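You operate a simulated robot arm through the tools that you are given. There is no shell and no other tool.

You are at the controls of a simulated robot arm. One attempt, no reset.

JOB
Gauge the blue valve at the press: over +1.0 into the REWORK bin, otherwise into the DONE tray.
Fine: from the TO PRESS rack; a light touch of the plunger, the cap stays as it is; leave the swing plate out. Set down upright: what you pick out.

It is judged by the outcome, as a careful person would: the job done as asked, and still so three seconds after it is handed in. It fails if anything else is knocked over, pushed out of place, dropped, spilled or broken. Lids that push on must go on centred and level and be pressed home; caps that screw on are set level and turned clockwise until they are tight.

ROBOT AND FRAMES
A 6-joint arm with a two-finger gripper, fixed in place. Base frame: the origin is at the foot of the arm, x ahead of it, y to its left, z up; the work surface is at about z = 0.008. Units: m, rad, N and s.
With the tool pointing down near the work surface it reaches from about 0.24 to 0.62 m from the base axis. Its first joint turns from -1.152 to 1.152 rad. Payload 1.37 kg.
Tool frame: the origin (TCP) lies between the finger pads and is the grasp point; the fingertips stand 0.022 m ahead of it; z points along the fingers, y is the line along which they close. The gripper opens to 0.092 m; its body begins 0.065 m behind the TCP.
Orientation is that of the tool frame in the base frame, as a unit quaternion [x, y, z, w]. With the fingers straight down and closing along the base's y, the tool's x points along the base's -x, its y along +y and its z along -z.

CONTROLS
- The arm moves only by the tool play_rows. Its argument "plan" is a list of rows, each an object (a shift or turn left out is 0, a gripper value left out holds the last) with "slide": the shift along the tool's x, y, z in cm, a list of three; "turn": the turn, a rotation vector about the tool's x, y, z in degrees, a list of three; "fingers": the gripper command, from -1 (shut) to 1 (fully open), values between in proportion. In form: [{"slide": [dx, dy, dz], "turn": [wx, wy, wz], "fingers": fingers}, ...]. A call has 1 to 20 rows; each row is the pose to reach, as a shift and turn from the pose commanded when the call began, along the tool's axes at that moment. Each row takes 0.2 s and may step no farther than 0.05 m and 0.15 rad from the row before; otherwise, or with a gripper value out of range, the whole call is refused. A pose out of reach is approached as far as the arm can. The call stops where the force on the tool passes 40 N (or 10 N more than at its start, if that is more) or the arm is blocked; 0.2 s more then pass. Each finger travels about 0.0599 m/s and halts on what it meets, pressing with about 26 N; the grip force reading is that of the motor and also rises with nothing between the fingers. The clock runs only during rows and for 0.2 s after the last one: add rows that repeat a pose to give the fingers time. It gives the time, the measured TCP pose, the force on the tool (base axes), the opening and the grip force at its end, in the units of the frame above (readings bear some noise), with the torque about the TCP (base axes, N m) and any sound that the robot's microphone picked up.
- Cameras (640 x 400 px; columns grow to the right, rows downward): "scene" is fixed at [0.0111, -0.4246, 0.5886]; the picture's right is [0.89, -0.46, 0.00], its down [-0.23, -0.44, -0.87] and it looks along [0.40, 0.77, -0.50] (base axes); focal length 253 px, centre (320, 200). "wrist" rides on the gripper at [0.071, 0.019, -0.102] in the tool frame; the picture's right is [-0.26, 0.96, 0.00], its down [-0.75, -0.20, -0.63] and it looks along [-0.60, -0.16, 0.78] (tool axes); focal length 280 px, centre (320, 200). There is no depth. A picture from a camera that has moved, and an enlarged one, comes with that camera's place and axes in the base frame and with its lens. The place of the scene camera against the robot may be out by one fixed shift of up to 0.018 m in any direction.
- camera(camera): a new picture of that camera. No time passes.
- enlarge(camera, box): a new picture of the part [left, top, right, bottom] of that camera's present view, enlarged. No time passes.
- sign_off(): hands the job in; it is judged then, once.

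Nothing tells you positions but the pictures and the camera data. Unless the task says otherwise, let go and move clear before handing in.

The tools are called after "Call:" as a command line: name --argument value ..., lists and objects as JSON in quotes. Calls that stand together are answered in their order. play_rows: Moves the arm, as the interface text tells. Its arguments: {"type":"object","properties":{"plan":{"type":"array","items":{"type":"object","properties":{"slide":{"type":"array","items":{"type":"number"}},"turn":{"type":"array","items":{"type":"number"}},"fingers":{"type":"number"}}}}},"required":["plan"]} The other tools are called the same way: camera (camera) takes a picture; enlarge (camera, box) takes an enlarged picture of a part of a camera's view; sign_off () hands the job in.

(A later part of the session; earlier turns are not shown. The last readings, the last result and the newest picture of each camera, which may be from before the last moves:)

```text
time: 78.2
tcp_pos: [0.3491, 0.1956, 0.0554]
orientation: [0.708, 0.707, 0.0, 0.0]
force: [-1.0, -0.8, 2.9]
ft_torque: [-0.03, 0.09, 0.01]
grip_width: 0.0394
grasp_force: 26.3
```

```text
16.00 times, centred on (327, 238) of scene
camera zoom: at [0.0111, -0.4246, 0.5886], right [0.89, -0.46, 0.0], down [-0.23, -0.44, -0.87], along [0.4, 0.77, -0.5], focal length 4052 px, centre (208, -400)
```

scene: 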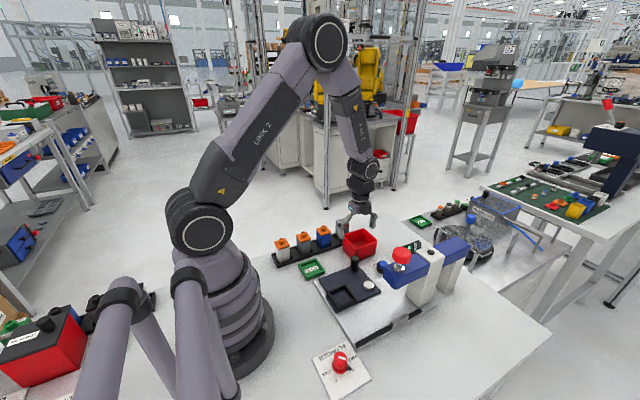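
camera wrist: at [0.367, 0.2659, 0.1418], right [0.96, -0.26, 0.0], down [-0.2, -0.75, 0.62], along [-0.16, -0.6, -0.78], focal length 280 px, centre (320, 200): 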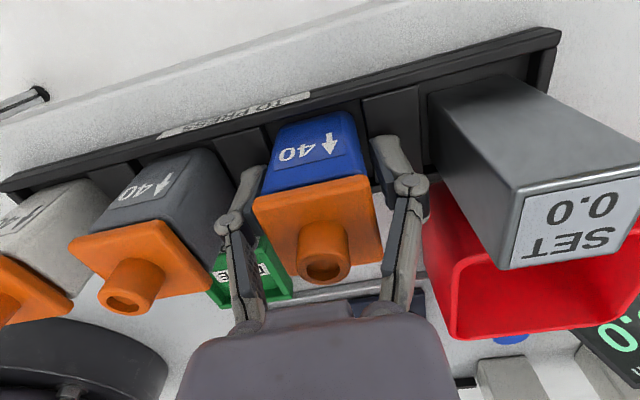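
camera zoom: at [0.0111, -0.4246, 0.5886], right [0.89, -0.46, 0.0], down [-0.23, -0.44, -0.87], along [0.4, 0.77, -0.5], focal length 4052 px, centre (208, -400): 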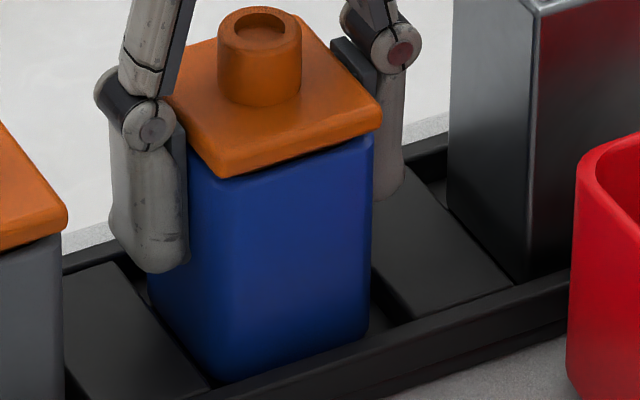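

Call:
play_rows --plan '[{"slide": [0, 0, -0.1]}, {"slide": [0, 0, -0.2]}, {"slide": [0, 0, -0.4]}, {"slide": [0, 0, -0.6]}, {"slide": [0, 0, -0.8]}, {"slide": [0, 0, -0.8]}]'

Call:
enlarge --camera "scene" --box '[311, 220, 343, 250]'

Call:
enlarge --camera "wrist" --box '[240, 100, 420, 280]'

```text
time: 79.6
tcp_pos: [0.3492, 0.1947, 0.0634]
orientation: [0.707, 0.708, 0.001, 0.0]
force: [-0.1, -0.4, -1.3]
ft_torque: [-0.04, 0.03, -0.02]
grip_width: 0.0391
grasp_force: 25.7
```

```text
13.33 times, centred on (327, 235) of scene
camera zoom: at [0.0111, -0.4246, 0.5886], right [0.89, -0.46, 0.0], down [-0.23, -0.44, -0.87], along [0.4, 0.77, -0.5], focal length 3376 px, centre (227, -267)
```

zoom: 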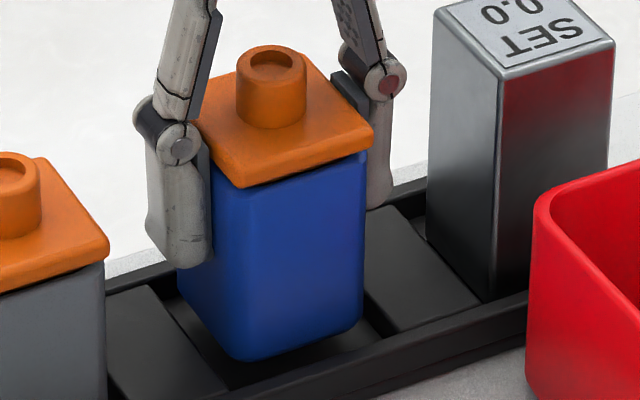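

```text
2.22 times, centred on (330, 190) of wrist
camera zoom: at [0.3671, 0.2659, 0.1658], right [0.96, -0.26, 0.0], down [-0.2, -0.75, 0.62], along [-0.16, -0.6, -0.78], focal length 623 px, centre (298, 222)
```

zoom: 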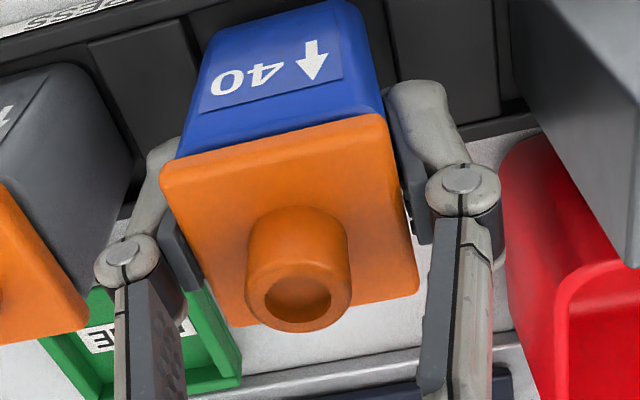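

The valve lifted with body and cap together (about 1.3 N) and the cap is unchanged. I'll lift it clear and carry it to the nest.

Call:
play_rows --plan '[{"slide": [0, 0, -1]}, {"slide": [0, 0, -3]}, {"slide": [0, 0, -6]}, {"slide": [0, 0, -9]}, {"slide": [0, 0, -11]}, {"slide": [-1.5, -0.4, -11.5]}, {"slide": [-4.5, -1.3, -11.5]}, {"slide": [-8, -2.3, -11.5]}, {"slide": [-11.5, -3.3, -11.5]}, {"slide": [-15, -4.3, -11.5]}, {"slide": [-18.5, -5.2, -11.5]}, {"slide": [-21.5, -6.1, -11.5]}, {"slide": [-23.04, -6.5, -11.5]}, {"slide": [-23.04, -6.5, -11.5]}]'

Call:
camera --camera "wrist"

Call:
enlarge --camera "scene" --box '[300, 210, 380, 310]'

```text
time: 82.6
tcp_pos: [0.2832, -0.0355, 0.1781]
orientation: [0.707, 0.707, 0.0, 0.0]
force: [0.6, 0.3, -1.5]
ft_torque: [-0.02, 0.0, -0.04]
grip_width: 0.0391
grasp_force: 25.7
```

```text
taken
camera wrist: at [0.3013, 0.0353, 0.2809], right [0.97, -0.26, 0.0], down [-0.2, -0.75, 0.62], along [-0.16, -0.6, -0.78], focal length 280 px, centre (320, 200)
```

wrist: 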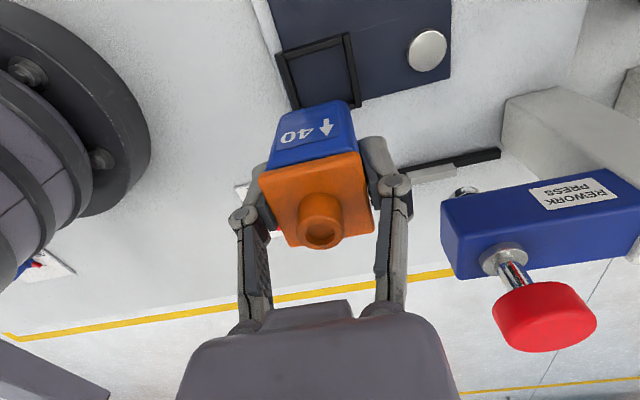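

```text
4.00 times, centred on (340, 260) of scene
camera zoom: at [0.0111, -0.4246, 0.5886], right [0.89, -0.46, 0.0], down [-0.23, -0.44, -0.87], along [0.4, 0.77, -0.5], focal length 1013 px, centre (240, -40)
```

zoom: 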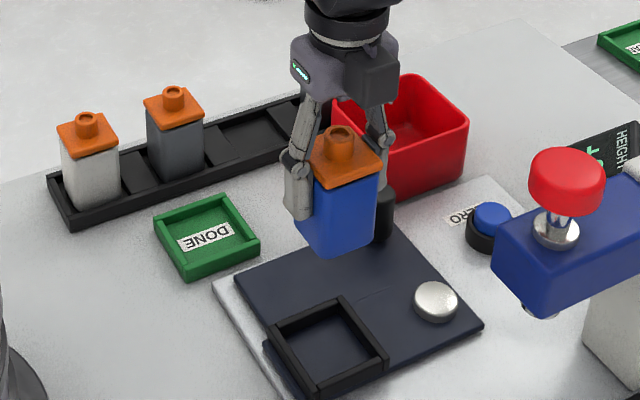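

Call:
play_rows --plan '[{"slide": [0, 0.08, 2.5]}, {"slide": [0, 0.08, 5.5]}, {"slide": [0, 0.08, 8]}, {"slide": [0, 0.08, 10]}, {"slide": [0, 0.08, 10.8]}, {"slide": [0, 0.08, 11.0]}, {"slide": [0, 0.08, 11.0]}]'

Call:
enlarge --camera "scene" --box '[310, 250, 370, 310]'

```text
time: 84.2
tcp_pos: [0.284, -0.035, 0.0687]
orientation: [0.706, 0.708, 0.001, 0.0]
force: [0.7, -0.8, -0.1]
ft_torque: [0.01, -0.03, -0.03]
grip_width: 0.0391
grasp_force: 26.0
```

```text
6.67 times, centred on (340, 280) of scene
camera zoom: at [0.0111, -0.4246, 0.5886], right [0.89, -0.46, 0.0], down [-0.23, -0.44, -0.87], along [0.4, 0.77, -0.5], focal length 1688 px, centre (187, -333)
```

zoom: 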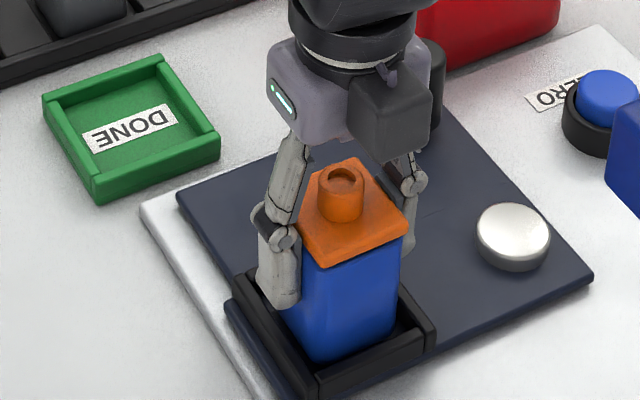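

I must not press down hard here, since the grip is on the cap. I'll use half-millimetre steps and stop at the first touch.

Call:
play_rows --plan '[{"slide": [0, 0, 0.1]}, {"slide": [0, 0, 0.15]}, {"slide": [0, 0, 0.15]}]'

Call:
play_rows --plan '[{"slide": [0, 0, 0.05]}, {"slide": [0, 0, 0.05]}]'

```text
time: 85.0
tcp_pos: [0.2849, -0.0352, 0.0663]
orientation: [0.707, 0.707, 0.0, 0.0]
force: [0.3, 0.7, -1.6]
ft_torque: [-0.01, 0.04, 0.02]
grip_width: 0.0393
grasp_force: 26.2
```

```text
time: 85.6
tcp_pos: [0.2843, -0.0358, 0.0655]
orientation: [0.707, 0.707, 0.0, 0.0]
force: [-0.5, 0.2, -1.1]
ft_torque: [-0.01, 0.01, 0.03]
grip_width: 0.0396
grasp_force: 26.3
```

Call:
play_rows --plan '[{"slide": [0, 0, 0.05]}, {"slide": [0, 0, 0.05]}]'

Call:
enlarge --camera "scene" --box '[315, 260, 365, 310]'

```text
time: 86.2
tcp_pos: [0.2856, -0.035, 0.0654]
orientation: [0.707, 0.707, -0.001, 0.0]
force: [0.0, -0.2, -1.3]
ft_torque: [0.01, 0.02, 0.01]
grip_width: 0.0394
grasp_force: 26.1
```

```text
8.00 times, centred on (340, 285) of scene
camera zoom: at [0.0111, -0.4246, 0.5886], right [0.89, -0.46, 0.0], down [-0.23, -0.44, -0.87], along [0.4, 0.77, -0.5], focal length 2026 px, centre (160, -480)
```

zoom: 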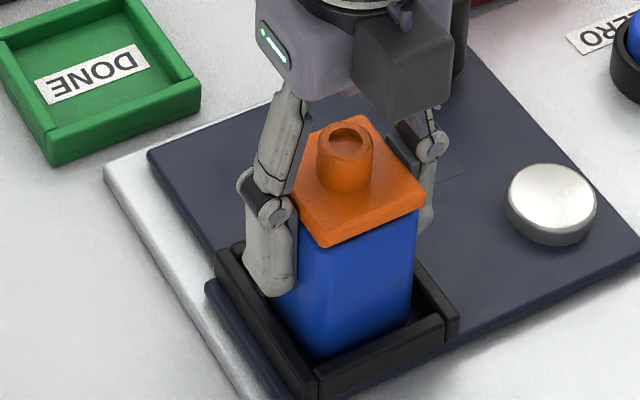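

Call:
play_rows --plan '[{"slide": [0, 0, 0.04]}, {"slide": [0, 0, 0.04]}]'

Call:
play_rows --plan '[{"slide": [0, 0, 0.03]}, {"slide": [0, 0, 0.03]}]'

```text
time: 86.8
tcp_pos: [0.2842, -0.0356, 0.0651]
orientation: [0.707, 0.707, 0.0, 0.001]
force: [0.2, -0.7, -1.1]
ft_torque: [0.01, 0.0, 0.01]
grip_width: 0.0395
grasp_force: 25.9
```

```text
time: 87.4
tcp_pos: [0.2846, -0.036, 0.0653]
orientation: [0.707, 0.707, 0.001, 0.001]
force: [0.7, -0.1, 6.3]
ft_torque: [-0.05, 0.04, -0.02]
grip_width: 0.0392
grasp_force: 26.0
```

Contact felt. I'll relieve the push a hair, then open and lift away.

Call:
play_rows --plan '[{"slide": [0, 0, -0.03]}, {"slide": [0, 0, -0.03]}]'

Call:
play_rows --plan '[{"slide": [0, 0, 0], "fingers": 0.08}, {"slide": [0, 0, 0]}, {"slide": [0, 0, 0]}, {"slide": [0, 0, -1.5]}, {"slide": [0, 0, -4]}, {"slide": [0, 0, -8]}, {"slide": [0, 0, -10.5]}]'

Call:
camera --camera "wrist"

Call:
enlarge --camera "scene" --box '[315, 250, 365, 310]'

```text
time: 88.0
tcp_pos: [0.285, -0.035, 0.0651]
orientation: [0.707, 0.707, 0.001, 0.0]
force: [0.7, 0.0, 3.0]
ft_torque: [-0.05, 0.0, -0.01]
grip_width: 0.0392
grasp_force: 25.1
```

```text
time: 89.6
tcp_pos: [0.2842, -0.0339, 0.1708]
orientation: [0.707, 0.707, 0.001, -0.001]
force: [-0.3, 0.5, -1.1]
ft_torque: [-0.01, 0.03, 0.01]
grip_width: 0.0496
grasp_force: 0.1
```

```text
taken
camera wrist: at [0.3017, 0.0357, 0.2733], right [0.97, -0.26, 0.0], down [-0.2, -0.75, 0.62], along [-0.16, -0.6, -0.78], focal length 280 px, centre (320, 200)
```

wrist: 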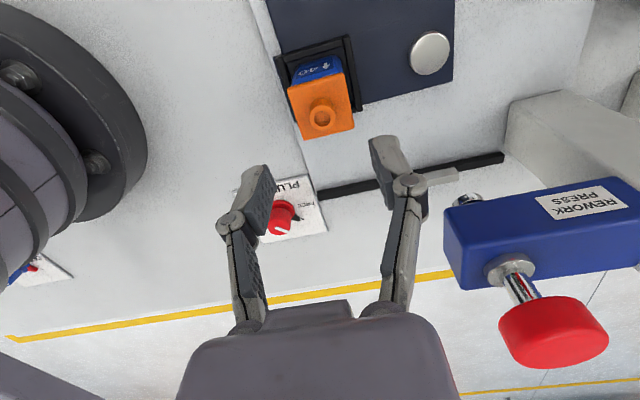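

```text
6.67 times, centred on (340, 280) of scene
camera zoom: at [0.0111, -0.4246, 0.5886], right [0.89, -0.46, 0.0], down [-0.23, -0.44, -0.87], along [0.4, 0.77, -0.5], focal length 1688 px, centre (187, -333)
```

zoom: 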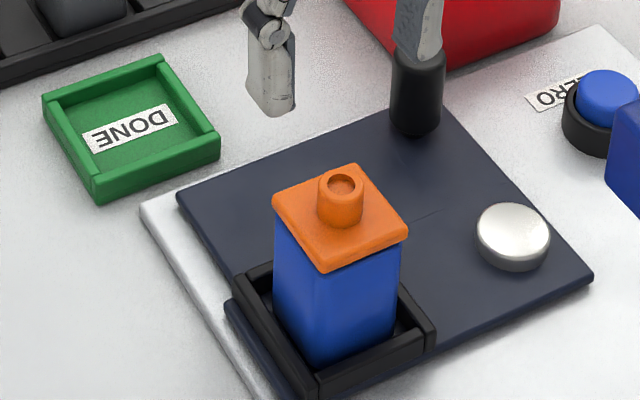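

The blue valve stands upright in the nest. Next I'll go to the swing knob and swing it in.

Call:
play_rows --plan '[{"slide": [2.4, 3, 0]}, {"slide": [4.9, 6, 0]}, {"slide": [7.3, 8.9, 0]}, {"slide": [7.3, 8.9, 3.5]}, {"slide": [7.3, 8.9, 7]}, {"slide": [7.3, 8.9, 10]}, {"slide": [7.3, 8.9, 11.9]}, {"slide": [7.3, 8.9, 11.9], "fingers": -0.42}, {"slide": [7.3, 8.9, 11.9]}, {"slide": [7.3, 8.9, 11.9]}]'

Call:
camera --camera "wrist"

```text
time: 91.8
tcp_pos: [0.3743, 0.0385, 0.0506]
orientation: [0.707, 0.707, 0.0, -0.001]
force: [0.1, 0.2, -0.6]
ft_torque: [0.02, 0.0, 0.01]
grip_width: 0.0267
grasp_force: 0.0
```

```text
taken
camera wrist: at [0.392, 0.1089, 0.154], right [0.96, -0.26, 0.0], down [-0.2, -0.75, 0.62], along [-0.16, -0.6, -0.78], focal length 280 px, centre (320, 200)
```

wrist: 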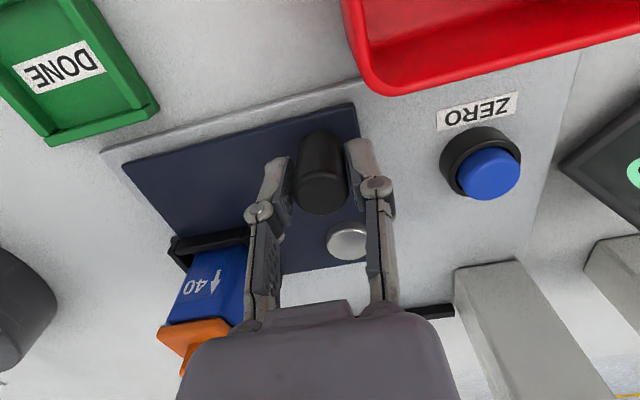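

Call:
play_rows --plan '[{"slide": [-0.03, -0.64, 0], "turn": [0, 0, -5]}, {"slide": [-0.11, -1.28, 0], "turn": [0, 0, -10]}, {"slide": [-0.25, -1.9, 0], "turn": [0, 0, -15]}, {"slide": [-0.44, -2.51, 0], "turn": [0, 0, -20]}, {"slide": [-0.69, -3.11, 0], "turn": [0, 0, -25]}, {"slide": [-0.99, -3.68, 0], "turn": [0, 0, -30]}, {"slide": [-1.33, -4.22, 0], "turn": [0, 0, -35]}, {"slide": [-1.72, -4.73, 0], "turn": [0, 0, -40]}, {"slide": [-2.15, -5.2, 0], "turn": [0, 0, -45]}, {"slide": [-2.63, -5.63, 0], "turn": [0, 0, -50]}, {"slide": [-3.13, -6.02, 0], "turn": [0, 0, -55]}, {"slide": [-3.68, -6.37, 0], "turn": [0, 0, -60]}, {"slide": [-4.24, -6.66, 0], "turn": [0, 0, -65]}, {"slide": [-4.84, -6.91, 0], "turn": [0, 0, -70]}, {"slide": [-5.45, -7.1, 0], "turn": [0, 0, -75]}, {"slide": [-6.07, -7.24, 0], "turn": [0, 0, -80]}, {"slide": [-6.71, -7.32, 0], "turn": [0, 0, -85]}, {"slide": [-7.09, -7.35, 0], "turn": [0, 0, -88]}]'

Call:
play_rows --plan '[{"slide": [0, -0.15, 0], "turn": [0, 0, -1]}, {"slide": [0, -0.3, 0], "turn": [0, 0, -2]}, {"slide": [0, -0.45, 0], "turn": [0, 0, -2]}, {"slide": [0, -0.6, 0], "turn": [0, 0, -2]}, {"slide": [0, -0.6, 0], "turn": [0, 0, -2]}]'

Call:
enlarge --camera "scene" --box '[320, 230, 440, 340]'

```text
time: 95.6
tcp_pos: [0.3003, -0.0327, 0.0503]
orientation: [0.017, 1.0, 0.0, 0.0]
force: [0.3, -0.5, 1.2]
ft_torque: [0.03, 0.02, 0.0]
grip_width: 0.0265
grasp_force: 0.0
```

```text
time: 96.8
tcp_pos: [0.2995, -0.039, 0.0526]
orientation: [0.001, 1.0, 0.0, 0.0]
force: [0.6, 8.4, -3.1]
ft_torque: [0.1, 0.0, -0.02]
grip_width: 0.0317
grasp_force: 3.8
```

```text
3.64 times, centred on (380, 285) of scene
camera zoom: at [0.0111, -0.4246, 0.5886], right [0.89, -0.46, 0.0], down [-0.23, -0.44, -0.87], along [0.4, 0.77, -0.5], focal length 921 px, centre (102, -109)
```

zoom: 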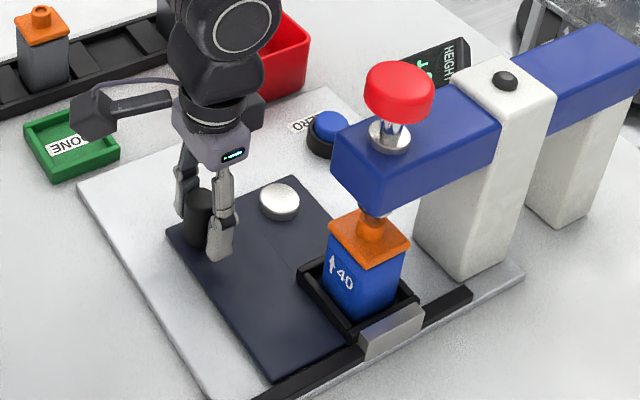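

The plate is at the in stop and the valve is under the plunger. I'll back off the knob, rise, and move over the plunger.

Call:
play_rows --plan '[{"slide": [0, 0.4, 0], "fingers": 0.1}, {"slide": [0, 0.4, 0]}, {"slide": [0, 0.4, -3]}, {"slide": [0, 0.4, -7]}, {"slide": [0, 0.4, -12]}, {"slide": [0, 0.4, -17]}, {"slide": [0, 0.4, -22]}, {"slide": [0, 0.4, -23], "fingers": -1}, {"slide": [-2.5, -2.5, -23]}, {"slide": [-5, -5.5, -23]}, {"slide": [-7.55, -8.6, -23]}, {"slide": [-7.55, -8.6, -22]}, {"slide": [-7.55, -8.6, -20]}, {"slide": [-7.55, -8.6, -19.2]}, {"slide": [-7.55, -8.6, -19.2]}]'

Call:
enlarge --camera "scene" --box '[370, 220, 430, 310]'

Call:
camera --camera "wrist"

```text
time: 100.0
tcp_pos: [0.3749, -0.1258, 0.2439]
orientation: [0.0, 1.0, 0.0, 0.001]
force: [0.4, -0.1, 0.2]
ft_torque: [-0.03, -0.03, -0.02]
grip_width: 0.0003
grasp_force: 25.9
```

```text
4.44 times, centred on (400, 265) of scene
camera zoom: at [0.0111, -0.4246, 0.5886], right [0.89, -0.46, 0.0], down [-0.23, -0.44, -0.87], along [0.4, 0.77, -0.5], focal length 1126 px, centre (-36, -89)
```

zoom: 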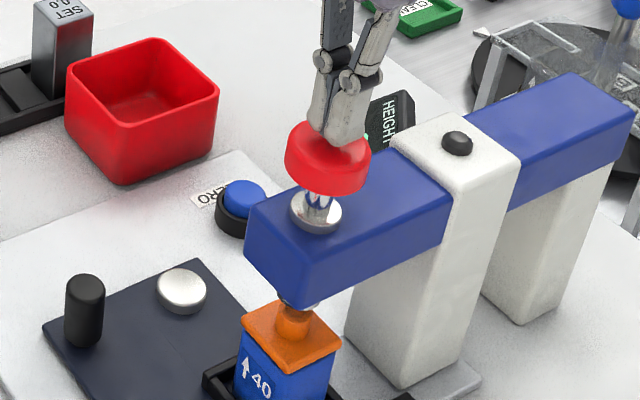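

```text
taken
camera wrist: at [0.3029, -0.1063, 0.3462], right [0.26, 0.96, 0.0], down [0.75, -0.2, 0.63], along [0.6, -0.16, -0.78], focal length 280 px, centre (320, 200)
```

wrist: 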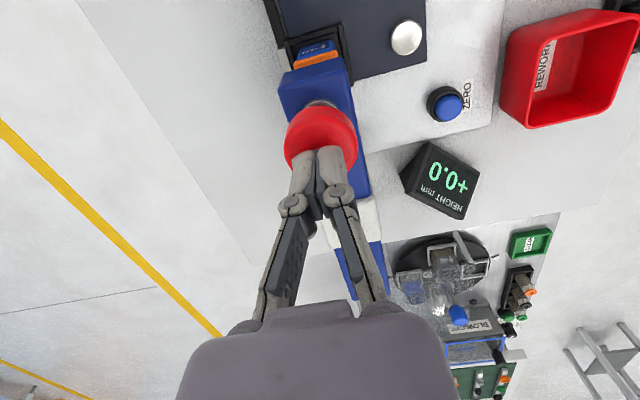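

The +0.0 from the SET block is still showing. With the SET block, contact came about 2.1 cm below this pose, so I'll go down 1.5 cm first and then in very fine steps.

Call:
play_rows --plan '[{"slide": [0, 0, 0.3]}, {"slide": [0, 0, 0.6]}, {"slide": [0, 0, 0.8]}, {"slide": [0, 0, 1.0]}, {"slide": [0, 0, 1.2]}, {"slide": [0, 0, 1.4]}, {"slide": [0, 0, 1.5]}, {"slide": [0, 0, 1.5]}]'

Call:
enlarge --camera "wrist" --box '[380, 130, 500, 230]'

Call:
enlarge --camera "scene" --box '[370, 245, 410, 300]'

```text
time: 101.8
tcp_pos: [0.3742, -0.1255, 0.2289]
orientation: [0.0, 1.0, 0.0, -0.001]
force: [0.8, 0.4, 1.6]
ft_torque: [0.04, -0.04, -0.01]
grip_width: 0.0058
grasp_force: 27.9
```

```text
4.00 times, centred on (440, 180) of wrist
camera zoom: at [0.3032, -0.1064, 0.3311], right [0.26, 0.96, 0.0], down [0.75, -0.2, 0.63], along [0.6, -0.16, -0.78], focal length 1122 px, centre (-160, 280)
```

zoom: 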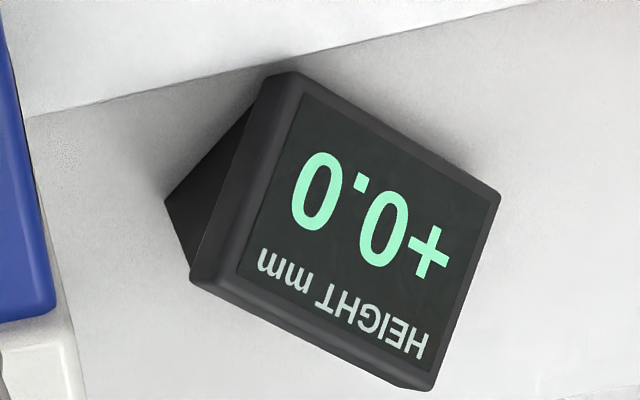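

```text
7.27 times, centred on (390, 272) of scene
camera zoom: at [0.0111, -0.4246, 0.5886], right [0.89, -0.46, 0.0], down [-0.23, -0.44, -0.87], along [0.4, 0.77, -0.5], focal length 1842 px, centre (-189, -327)
```

zoom: 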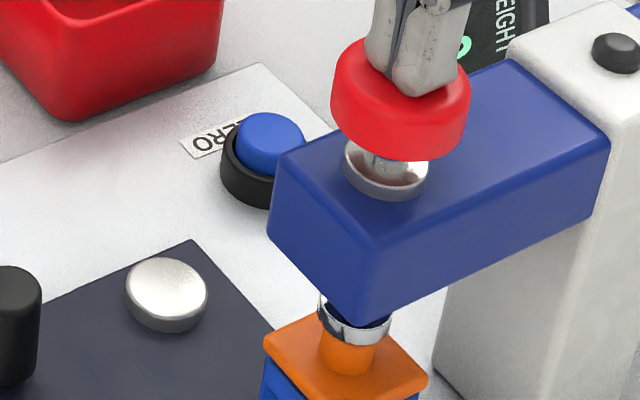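

Call:
play_rows --plan '[{"slide": [0, 0, 0.05]}, {"slide": [0, 0, 0.1]}, {"slide": [0, 0, 0.1]}]'

Call:
play_rows --plan '[{"slide": [0, 0, 0.04]}, {"slide": [0, 0, 0.04]}]'

Call:
enlarge --camera "wrist" --box '[380, 130, 500, 230]'

```text
time: 102.6
tcp_pos: [0.376, -0.126, 0.228]
orientation: [0.001, 1.0, 0.0, -0.001]
force: [-0.6, 0.0, 1.7]
ft_torque: [0.02, 0.04, -0.02]
grip_width: 0.0061
grasp_force: 28.0
```

```text
time: 103.2
tcp_pos: [0.3769, -0.1263, 0.2272]
orientation: [0.0, 1.0, 0.0, 0.0]
force: [0.3, -0.9, 1.4]
ft_torque: [-0.01, 0.0, 0.01]
grip_width: 0.0061
grasp_force: 27.6
```

```text
4.00 times, centred on (440, 180) of wrist
camera zoom: at [0.3037, -0.1064, 0.3297], right [0.26, 0.96, 0.0], down [0.75, -0.2, 0.63], along [0.6, -0.16, -0.78], focal length 1122 px, centre (-160, 280)
```

zoom: 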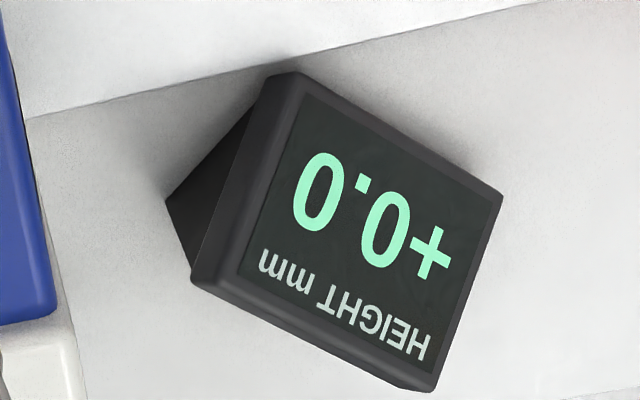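

Call:
play_rows --plan '[{"slide": [0, 0, 0.04]}, {"slide": [0, 0, 0.04]}]'

Call:
play_rows --plan '[{"slide": [0, 0, 0.03]}, {"slide": [0, 0, 0.03]}]'

Call:
enlarge --camera "wrist" --box '[380, 130, 500, 230]'

Call:
enlarge --camera "scene" --box '[370, 255, 400, 300]'

```text
time: 103.8
tcp_pos: [0.3756, -0.1254, 0.2273]
orientation: [0.0, 1.0, 0.0, 0.001]
force: [1.7, -0.5, 1.8]
ft_torque: [0.01, 0.0, -0.02]
grip_width: 0.0057
grasp_force: 28.1
```

```text
time: 104.4
tcp_pos: [0.3758, -0.1246, 0.2261]
orientation: [0.0, 1.0, 0.0, 0.0]
force: [0.9, -1.0, 0.3]
ft_torque: [-0.02, 0.02, -0.02]
grip_width: 0.0062
grasp_force: 27.9
```

```text
4.00 times, centred on (440, 180) of wrist
camera zoom: at [0.3034, -0.1059, 0.3287], right [0.26, 0.96, 0.0], down [0.75, -0.2, 0.63], along [0.6, -0.16, -0.78], focal length 1122 px, centre (-160, 280)
```

zoom: 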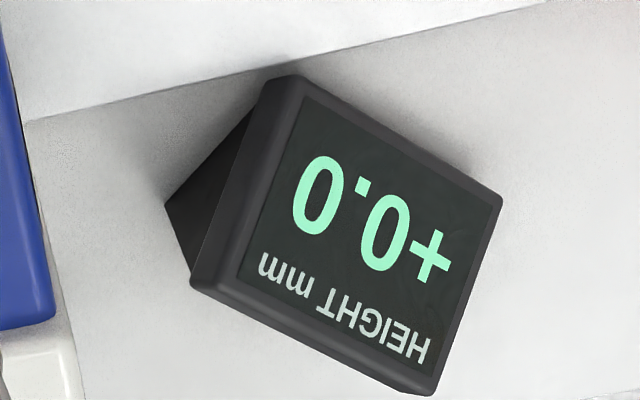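

```text
8.89 times, centred on (385, 278) of scene
camera zoom: at [0.0111, -0.4246, 0.5886], right [0.89, -0.46, 0.0], down [-0.23, -0.44, -0.87], along [0.4, 0.77, -0.5], focal length 2251 px, centre (-258, -489)
```

zoom: 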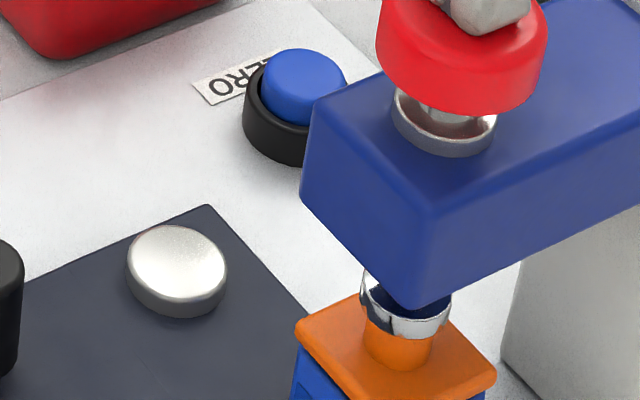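

Call:
play_rows --plan '[{"slide": [0, 0, 0.03]}, {"slide": [0, 0, 0.03]}]'

Call:
play_rows --plan '[{"slide": [0, 0, 0.03]}, {"slide": [0, 0, 0.03]}]'

Call:
enlarge --camera "wrist" --box '[380, 130, 500, 230]'

```text
time: 105.0
tcp_pos: [0.3754, -0.1248, 0.2262]
orientation: [0.0, 1.0, 0.0, 0.0]
force: [0.7, 1.3, 3.0]
ft_torque: [0.02, 0.02, -0.04]
grip_width: 0.0058
grasp_force: 27.9
```

```text
time: 105.6
tcp_pos: [0.3751, -0.1252, 0.2263]
orientation: [0.0, 1.0, 0.0, 0.001]
force: [-0.4, 1.0, 1.8]
ft_torque: [0.02, 0.03, 0.0]
grip_width: 0.0057
grasp_force: 28.0
```

```text
4.00 times, centred on (440, 180) of wrist
camera zoom: at [0.3034, -0.1062, 0.3281], right [0.26, 0.96, 0.0], down [0.75, -0.2, 0.63], along [0.6, -0.16, -0.78], focal length 1122 px, centre (-160, 280)
```

zoom: 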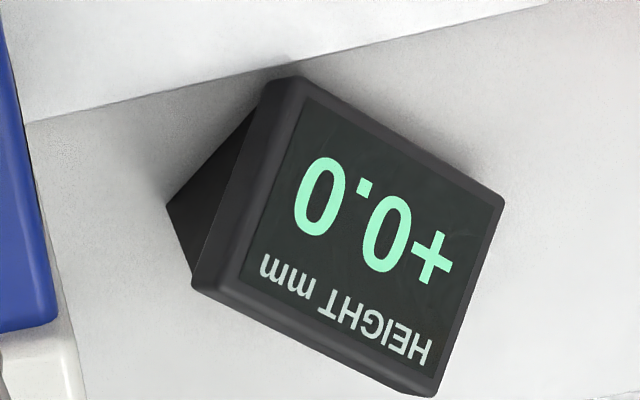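

Call:
play_rows --plan '[{"slide": [0, 0, 0.03]}, {"slide": [0, 0, 0.03]}]'

Call:
enlarge --camera "wrist" --box '[380, 130, 500, 230]'

Call:
enlarge --camera "scene" --box '[375, 265, 400, 295]'

```text
time: 106.2
tcp_pos: [0.375, -0.1248, 0.226]
orientation: [0.0, 1.0, -0.001, -0.001]
force: [0.3, -1.5, 1.9]
ft_torque: [-0.09, 0.02, -0.01]
grip_width: 0.0057
grasp_force: 27.3
```

```text
4.00 times, centred on (440, 180) of wrist
camera zoom: at [0.3033, -0.1062, 0.3277], right [0.26, 0.96, 0.0], down [0.75, -0.2, 0.63], along [0.6, -0.16, -0.78], focal length 1122 px, centre (-160, 280)
```

zoom: 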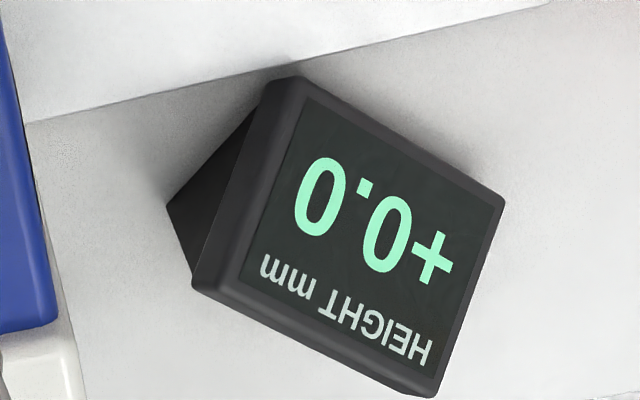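

```text
13.33 times, centred on (388, 280) of scene
camera zoom: at [0.0111, -0.4246, 0.5886], right [0.89, -0.46, 0.0], down [-0.23, -0.44, -0.87], along [0.4, 0.77, -0.5], focal length 3376 px, centre (-580, -867)
```

zoom: 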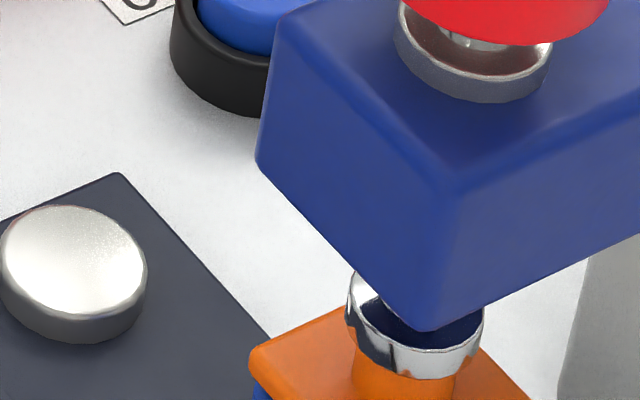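

Call:
play_rows --plan '[{"slide": [0, 0, 0.02]}, {"slide": [0, 0, 0.02]}]'

Call:
enlarge --camera "wrist" --box '[380, 130, 500, 230]'

```text
time: 106.8
tcp_pos: [0.3756, -0.1242, 0.2255]
orientation: [0.0, 1.0, 0.0, 0.0]
force: [0.4, -1.6, 3.0]
ft_torque: [-0.01, 0.0, -0.01]
grip_width: 0.0059
grasp_force: 28.0
```

```text
4.00 times, centred on (440, 180) of wrist
camera zoom: at [0.3034, -0.1061, 0.3275], right [0.26, 0.96, 0.0], down [0.75, -0.2, 0.63], along [0.6, -0.16, -0.78], focal length 1122 px, centre (-160, 280)
```

zoom: 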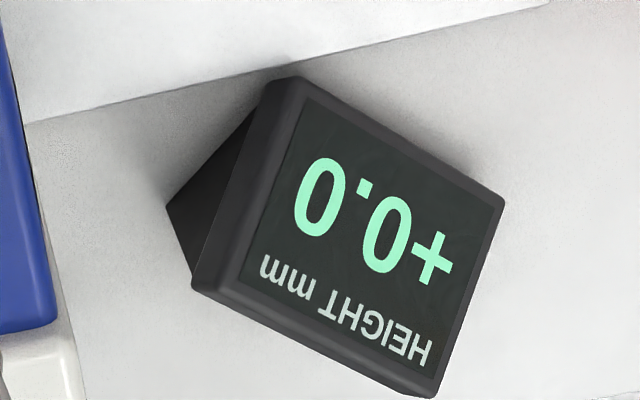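

Call:
play_rows --plan '[{"slide": [0, 0, 0.02]}, {"slide": [0, 0, 0.02]}]'

Call:
enlarge --camera "wrist" --box '[380, 130, 500, 230]'

```text
time: 107.4
tcp_pos: [0.375, -0.1238, 0.225]
orientation: [0.0, 1.0, 0.0, -0.001]
force: [-0.4, -1.2, 0.8]
ft_torque: [0.0, 0.0, 0.0]
grip_width: 0.0061
grasp_force: 28.0
```

```text
4.00 times, centred on (440, 180) of wrist
camera zoom: at [0.3035, -0.1059, 0.3274], right [0.26, 0.96, 0.0], down [0.75, -0.2, 0.63], along [0.6, -0.16, -0.78], focal length 1122 px, centre (-160, 280)
```

zoom: 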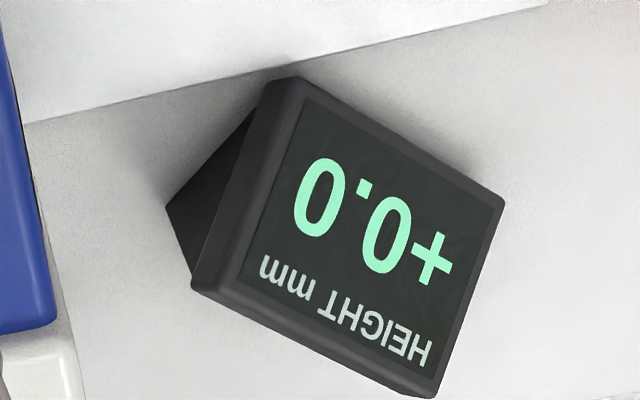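

Call:
play_rows --plan '[{"slide": [0, 0, 0.02]}, {"slide": [0, 0, 0.02]}]'

Call:
enlarge --camera "wrist" --box '[380, 130, 500, 230]'

```text
time: 108.0
tcp_pos: [0.3764, -0.1255, 0.2237]
orientation: [0.0, 1.0, -0.001, 0.0]
force: [-0.4, 0.4, 1.9]
ft_torque: [0.02, 0.01, 0.01]
grip_width: 0.0062
grasp_force: 27.9
```

```text
4.00 times, centred on (440, 180) of wrist
camera zoom: at [0.3036, -0.106, 0.3271], right [0.26, 0.96, 0.0], down [0.75, -0.2, 0.63], along [0.6, -0.16, -0.78], focal length 1122 px, centre (-160, 280)
```

zoom: 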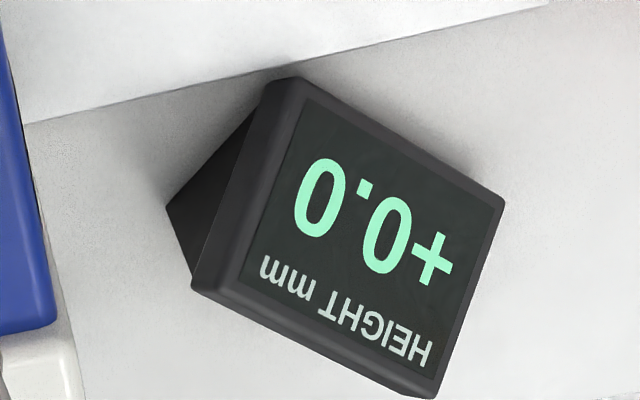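

Call:
play_rows --plan '[{"slide": [0, 0, 0.02]}, {"slide": [0, 0, 0.02]}]'

Call:
enlarge --camera "wrist" --box '[380, 130, 500, 230]'

```text
time: 108.6
tcp_pos: [0.3751, -0.1255, 0.2246]
orientation: [0.001, 1.0, 0.0, 0.001]
force: [1.1, 0.9, 0.6]
ft_torque: [0.02, -0.02, 0.0]
grip_width: 0.0062
grasp_force: 27.8
```

```text
4.00 times, centred on (440, 180) of wrist
camera zoom: at [0.3034, -0.106, 0.327], right [0.26, 0.96, 0.0], down [0.75, -0.2, 0.63], along [0.6, -0.16, -0.78], focal length 1122 px, centre (-160, 280)
```

zoom: 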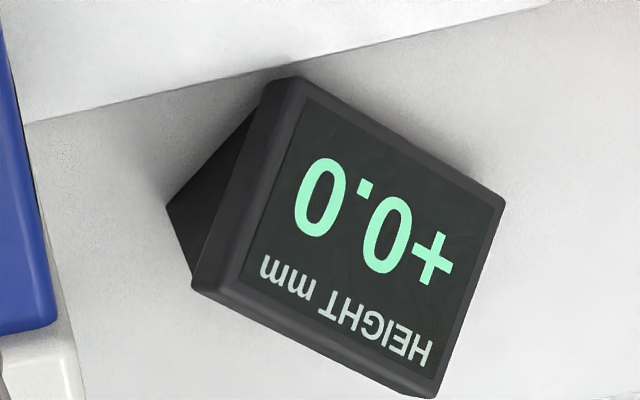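

Call:
play_rows --plan '[{"slide": [0, 0, 0.02]}, {"slide": [0, 0, 0.02]}]'

Call:
enlarge --camera "wrist" --box '[380, 130, 500, 230]'

```text
time: 109.2
tcp_pos: [0.3749, -0.1246, 0.2251]
orientation: [0.0, 1.0, 0.0, 0.001]
force: [1.2, 2.2, 4.7]
ft_torque: [0.08, -0.01, 0.03]
grip_width: 0.0062
grasp_force: 27.6
```

```text
4.00 times, centred on (440, 180) of wrist
camera zoom: at [0.3033, -0.106, 0.3268], right [0.26, 0.96, 0.0], down [0.75, -0.2, 0.63], along [0.6, -0.16, -0.78], focal length 1122 px, centre (-160, 280)
```

zoom: 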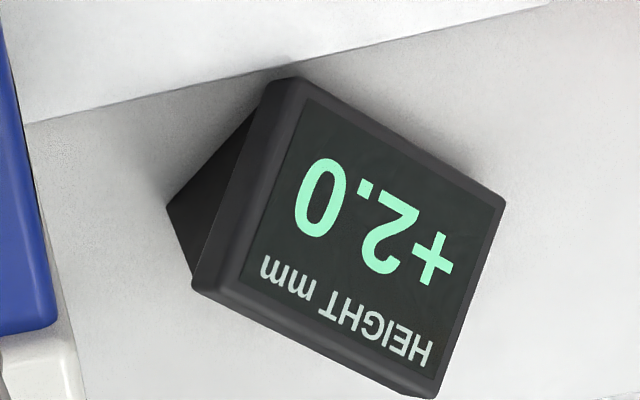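

The gauge reads +2.0 at a light touch (about 4.7 N). That is over +1.0, so the blue valve goes in the REWORK bin. I'll raise the hand off the plunger.

Call:
play_rows --plan '[{"slide": [0, 0, -0.2]}, {"slide": [0, 0, -0.6]}, {"slide": [0, 0, -1.5]}, {"slide": [0, 0, -3.2]}]'

Call:
enlarge --camera "wrist" --box '[370, 110, 510, 230]'

Call:
enlarge --camera "scene" --box '[360, 230, 430, 320]'

```text
time: 110.2
tcp_pos: [0.3748, -0.1269, 0.2565]
orientation: [0.0, 1.0, 0.0, 0.0]
force: [0.0, 0.0, -0.5]
ft_torque: [0.0, 0.02, 0.0]
grip_width: 0.0
grasp_force: 28.1
```

```text
3.33 times, centred on (440, 170) of wrist
camera zoom: at [0.3031, -0.1066, 0.3595], right [0.26, 0.96, 0.0], down [0.75, -0.2, 0.62], along [0.6, -0.16, -0.78], focal length 935 px, centre (-80, 300)
```

zoom: 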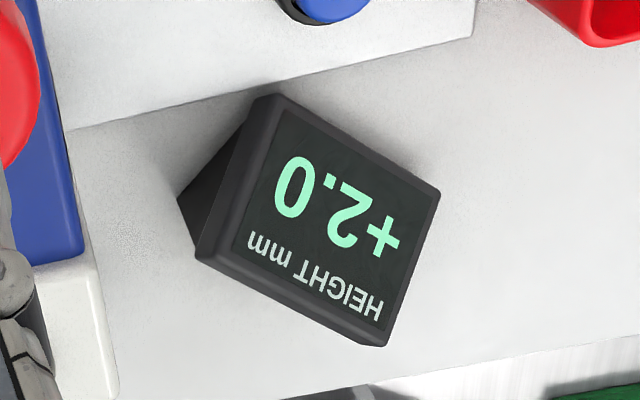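

```text
4.44 times, centred on (395, 275) of scene
camera zoom: at [0.0111, -0.4246, 0.5886], right [0.89, -0.46, 0.0], down [-0.23, -0.44, -0.87], along [0.4, 0.77, -0.5], focal length 1126 px, centre (-13, -133)
```

zoom: 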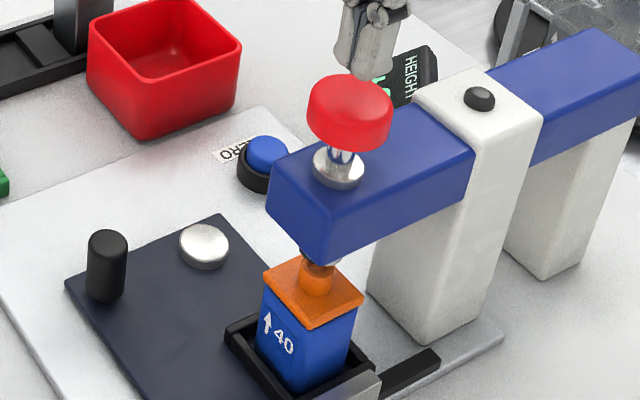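

+2.0 is latched and the plunger is back up. Next I'll swing the plate out again.

Call:
play_rows --plan '[{"slide": [2.5, 3, -1]}, {"slide": [5, 6, -1], "fingers": 0.1}, {"slide": [7.45, 9.2, 0]}, {"slide": [7.45, 9.2, 4]}, {"slide": [7.45, 9.2, 8]}, {"slide": [7.45, 9.2, 12]}, {"slide": [7.45, 9.2, 16]}, {"slide": [7.45, 9.2, 19]}, {"slide": [7.45, 9.2, 20.5]}, {"slide": [7.45, 9.2, 20.5], "fingers": -0.42}, {"slide": [7.45, 9.2, 20.5]}, {"slide": [7.45, 9.2, 20.5]}]'

Call:
camera --camera "wrist"

```text
time: 112.8
tcp_pos: [0.3011, -0.0334, 0.0514]
orientation: [-0.001, 1.0, 0.0, 0.0]
force: [0.9, 0.5, 0.5]
ft_torque: [0.0, -0.01, 0.04]
grip_width: 0.0266
grasp_force: 0.0
```

```text
taken
camera wrist: at [0.2292, -0.0139, 0.1538], right [0.26, 0.96, 0.0], down [0.75, -0.2, 0.63], along [0.6, -0.16, -0.78], focal length 280 px, centre (320, 200)
```

wrist: 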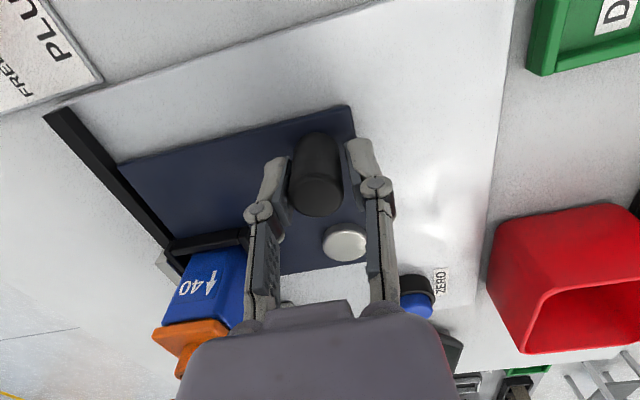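

Call:
play_rows --plan '[{"slide": [-0.03, 0.64, 0], "turn": [0, 0, 5]}, {"slide": [-0.11, 1.28, 0], "turn": [0, 0, 10]}, {"slide": [-0.25, 1.9, 0], "turn": [0, 0, 15]}, {"slide": [-0.44, 2.51, 0], "turn": [0, 0, 20]}, {"slide": [-0.69, 3.11, 0], "turn": [0, 0, 25]}, {"slide": [-0.99, 3.68, 0], "turn": [0, 0, 30]}, {"slide": [-1.33, 4.22, 0], "turn": [0, 0, 35]}, {"slide": [-1.72, 4.73, 0], "turn": [0, 0, 40]}, {"slide": [-2.15, 5.2, 0], "turn": [0, 0, 45]}, {"slide": [-2.63, 5.63, 0], "turn": [0, 0, 50]}, {"slide": [-3.13, 6.02, 0], "turn": [0, 0, 55]}, {"slide": [-3.68, 6.37, 0], "turn": [0, 0, 60]}, {"slide": [-4.24, 6.66, 0], "turn": [0, 0, 65]}, {"slide": [-4.84, 6.91, 0], "turn": [0, 0, 70]}, {"slide": [-5.45, 7.1, 0], "turn": [0, 0, 75]}, {"slide": [-6.07, 7.24, 0], "turn": [0, 0, 80]}, {"slide": [-6.71, 7.32, 0], "turn": [0, 0, 85]}, {"slide": [-7.09, 7.35, 0], "turn": [0, 0, 88]}]'

Call:
play_rows --plan '[{"slide": [-0.02, 0.2, 0], "turn": [0, 0, 2]}, {"slide": [-0.02, 0.4, 0], "turn": [0, 0, 2]}, {"slide": [-0.02, 0.55, 0], "turn": [0, 0, 2]}, {"slide": [-0.02, 0.7, 0], "turn": [0, 0, 2]}, {"slide": [-0.02, 0.7, 0], "turn": [0, 0, 2]}]'

Call:
enlarge --camera "scene" --box '[310, 245, 370, 320]'

```text
time: 116.6
tcp_pos: [0.3721, 0.0398, 0.0514]
orientation: [0.695, 0.719, 0.0, 0.0]
force: [0.7, 0.2, 0.1]
ft_torque: [0.0, -0.02, -0.01]
grip_width: 0.0271
grasp_force: 0.1
```

```text
time: 117.8
tcp_pos: [0.3786, 0.0402, 0.0514]
orientation: [0.708, 0.706, 0.0, -0.001]
force: [-5.0, -0.8, -0.2]
ft_torque: [-0.1, 0.15, -0.01]
grip_width: 0.0303
grasp_force: 2.7
```

```text
5.33 times, centred on (340, 282) of scene
camera zoom: at [0.0111, -0.4246, 0.5886], right [0.89, -0.46, 0.0], down [-0.23, -0.44, -0.87], along [0.4, 0.77, -0.5], focal length 1351 px, centre (213, -240)
```

zoom: 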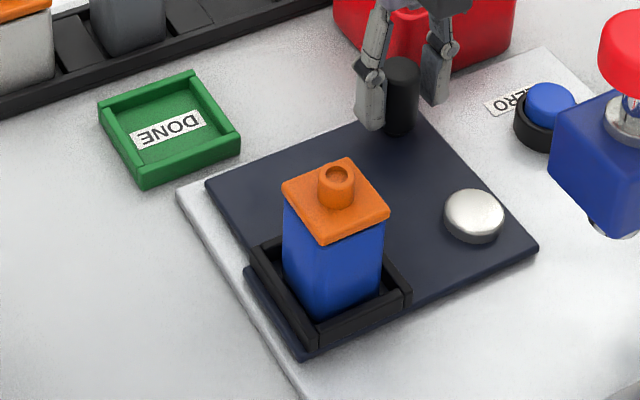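

The plate is out at its stop with the valve upright. I'll release the knob, rise, and take a near-vertical look at the REWORK bin to place accurately.

Call:
play_rows --plan '[{"slide": [0, -0.4, 0], "fingers": 0.08}, {"slide": [0, -0.4, 0]}, {"slide": [0, -0.4, -3]}, {"slide": [0, -0.4, -7.5]}, {"slide": [0, -0.4, -12]}, {"slide": [1.5, 1, -16]}, {"slide": [3.5, 3, -19]}, {"slide": [5, 5, -19.6]}, {"slide": [5, 5, -19.6]}]'

Call:
camera --camera "wrist"

Call:
enlarge --camera "wrist" --box '[240, 0, 400, 130]'

```text
time: 119.8
tcp_pos: [0.4281, 0.0908, 0.2471]
orientation: [0.707, 0.707, 0.0, 0.0]
force: [0.2, 0.9, -0.7]
ft_torque: [0.02, -0.01, -0.02]
grip_width: 0.0494
grasp_force: 0.1
```

```text
taken
camera wrist: at [0.4469, 0.1614, 0.3504], right [0.97, -0.26, 0.0], down [-0.2, -0.75, 0.62], along [-0.16, -0.6, -0.78], focal length 280 px, centre (320, 200)
```

wrist: 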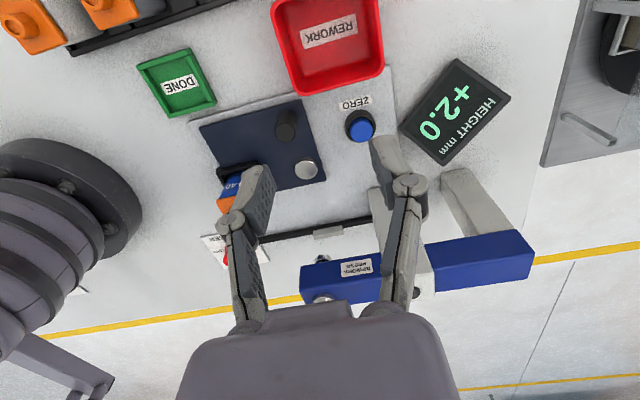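

```text
3.08 times, centred on (320, 65) of wrist
camera zoom: at [0.4469, 0.1614, 0.3504], right [0.97, -0.26, 0.0], down [-0.2, -0.75, 0.62], along [-0.16, -0.6, -0.78], focal length 863 px, centre (320, 615)
```

zoom: 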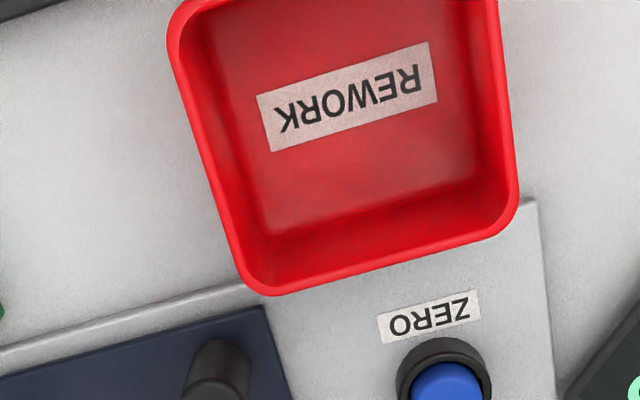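

The REWORK bin is centred at about (0.4437, 0.1146). Back to the nest to check the valve's position before gripping.

Call:
play_rows --plan '[{"slide": [-3, -3.4, 1]}, {"slide": [-6, -6.9, 3]}, {"slide": [-9, -10.3, 5]}, {"slide": [-12, -13.7, 7]}, {"slide": [-12.63, -14.41, 7.7]}, {"slide": [-12.63, -14.41, 7.7]}]'

Call:
camera --camera "wrist"

Call:
enlarge --camera "wrist" --box '[260, 20, 380, 150]'

```text
refused: row 2 steps farther than a row can; nothing moved
```

```text
taken
camera wrist: at [0.4469, 0.1614, 0.3504], right [0.97, -0.26, 0.0], down [-0.2, -0.75, 0.62], along [-0.16, -0.6, -0.78], focal length 280 px, centre (320, 200)
```

wrist: 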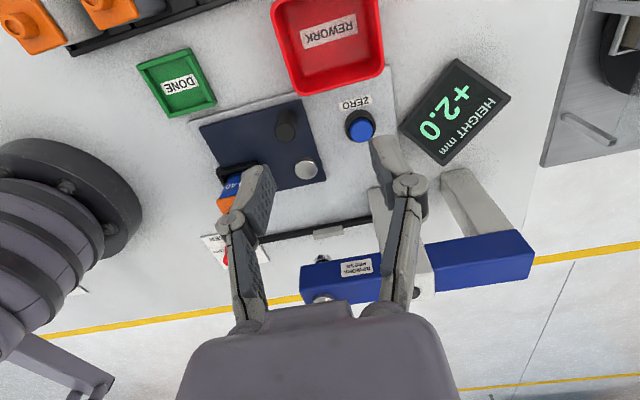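

```text
3.08 times, centred on (320, 85) of wrist
camera zoom: at [0.4469, 0.1614, 0.3504], right [0.97, -0.26, 0.0], down [-0.2, -0.75, 0.62], along [-0.16, -0.6, -0.78], focal length 863 px, centre (320, 554)
```

zoom: 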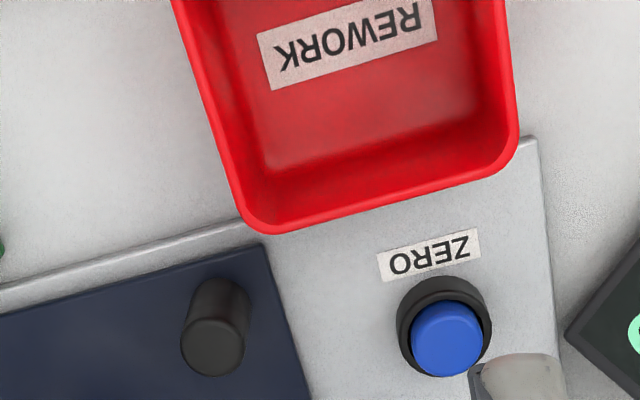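

The plan was refused because a step was too long, and nothing moved. I'll repeat it with shorter steps.

Call:
play_rows --plan '[{"slide": [-2.5, -2.8, 1]}, {"slide": [-5, -5.7, 2.5]}, {"slide": [-7.5, -8.6, 4]}, {"slide": [-10, -11.4, 5.5]}, {"slide": [-12, -13.7, 7]}, {"slide": [-12.63, -14.41, 7.7]}, {"slide": [-12.63, -14.41, 7.7]}]'

Call:
camera --camera "wrist"

Call:
enlarge --camera "wrist" --box '[260, 20, 380, 150]'

```text
time: 121.4
tcp_pos: [0.2842, -0.0343, 0.1699]
orientation: [0.707, 0.707, 0.0, 0.001]
force: [-0.3, -0.7, 0.2]
ft_torque: [-0.03, -0.02, 0.02]
grip_width: 0.0497
grasp_force: 0.1
```

```text
taken
camera wrist: at [0.3026, 0.0351, 0.2728], right [0.96, -0.26, 0.0], down [-0.2, -0.75, 0.62], along [-0.16, -0.6, -0.78], focal length 280 px, centre (320, 200)
```

wrist: 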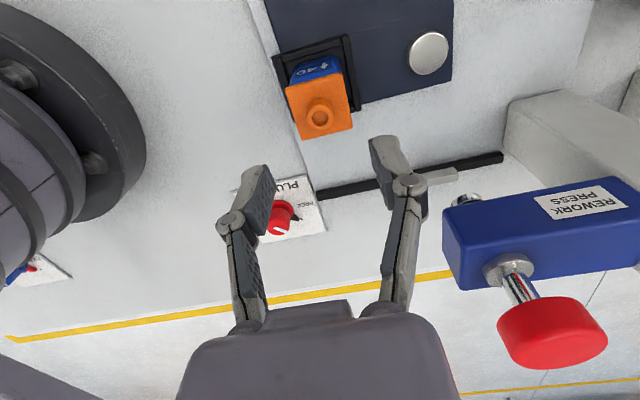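

```text
3.08 times, centred on (320, 85) of wrist
camera zoom: at [0.3026, 0.0351, 0.2728], right [0.96, -0.26, 0.0], down [-0.2, -0.75, 0.62], along [-0.16, -0.6, -0.78], focal length 863 px, centre (320, 554)
```

zoom: 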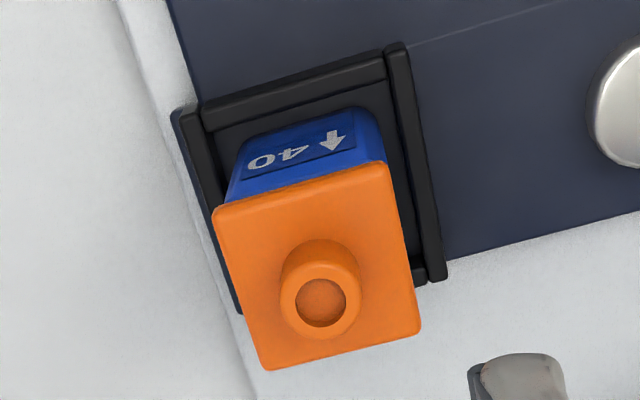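

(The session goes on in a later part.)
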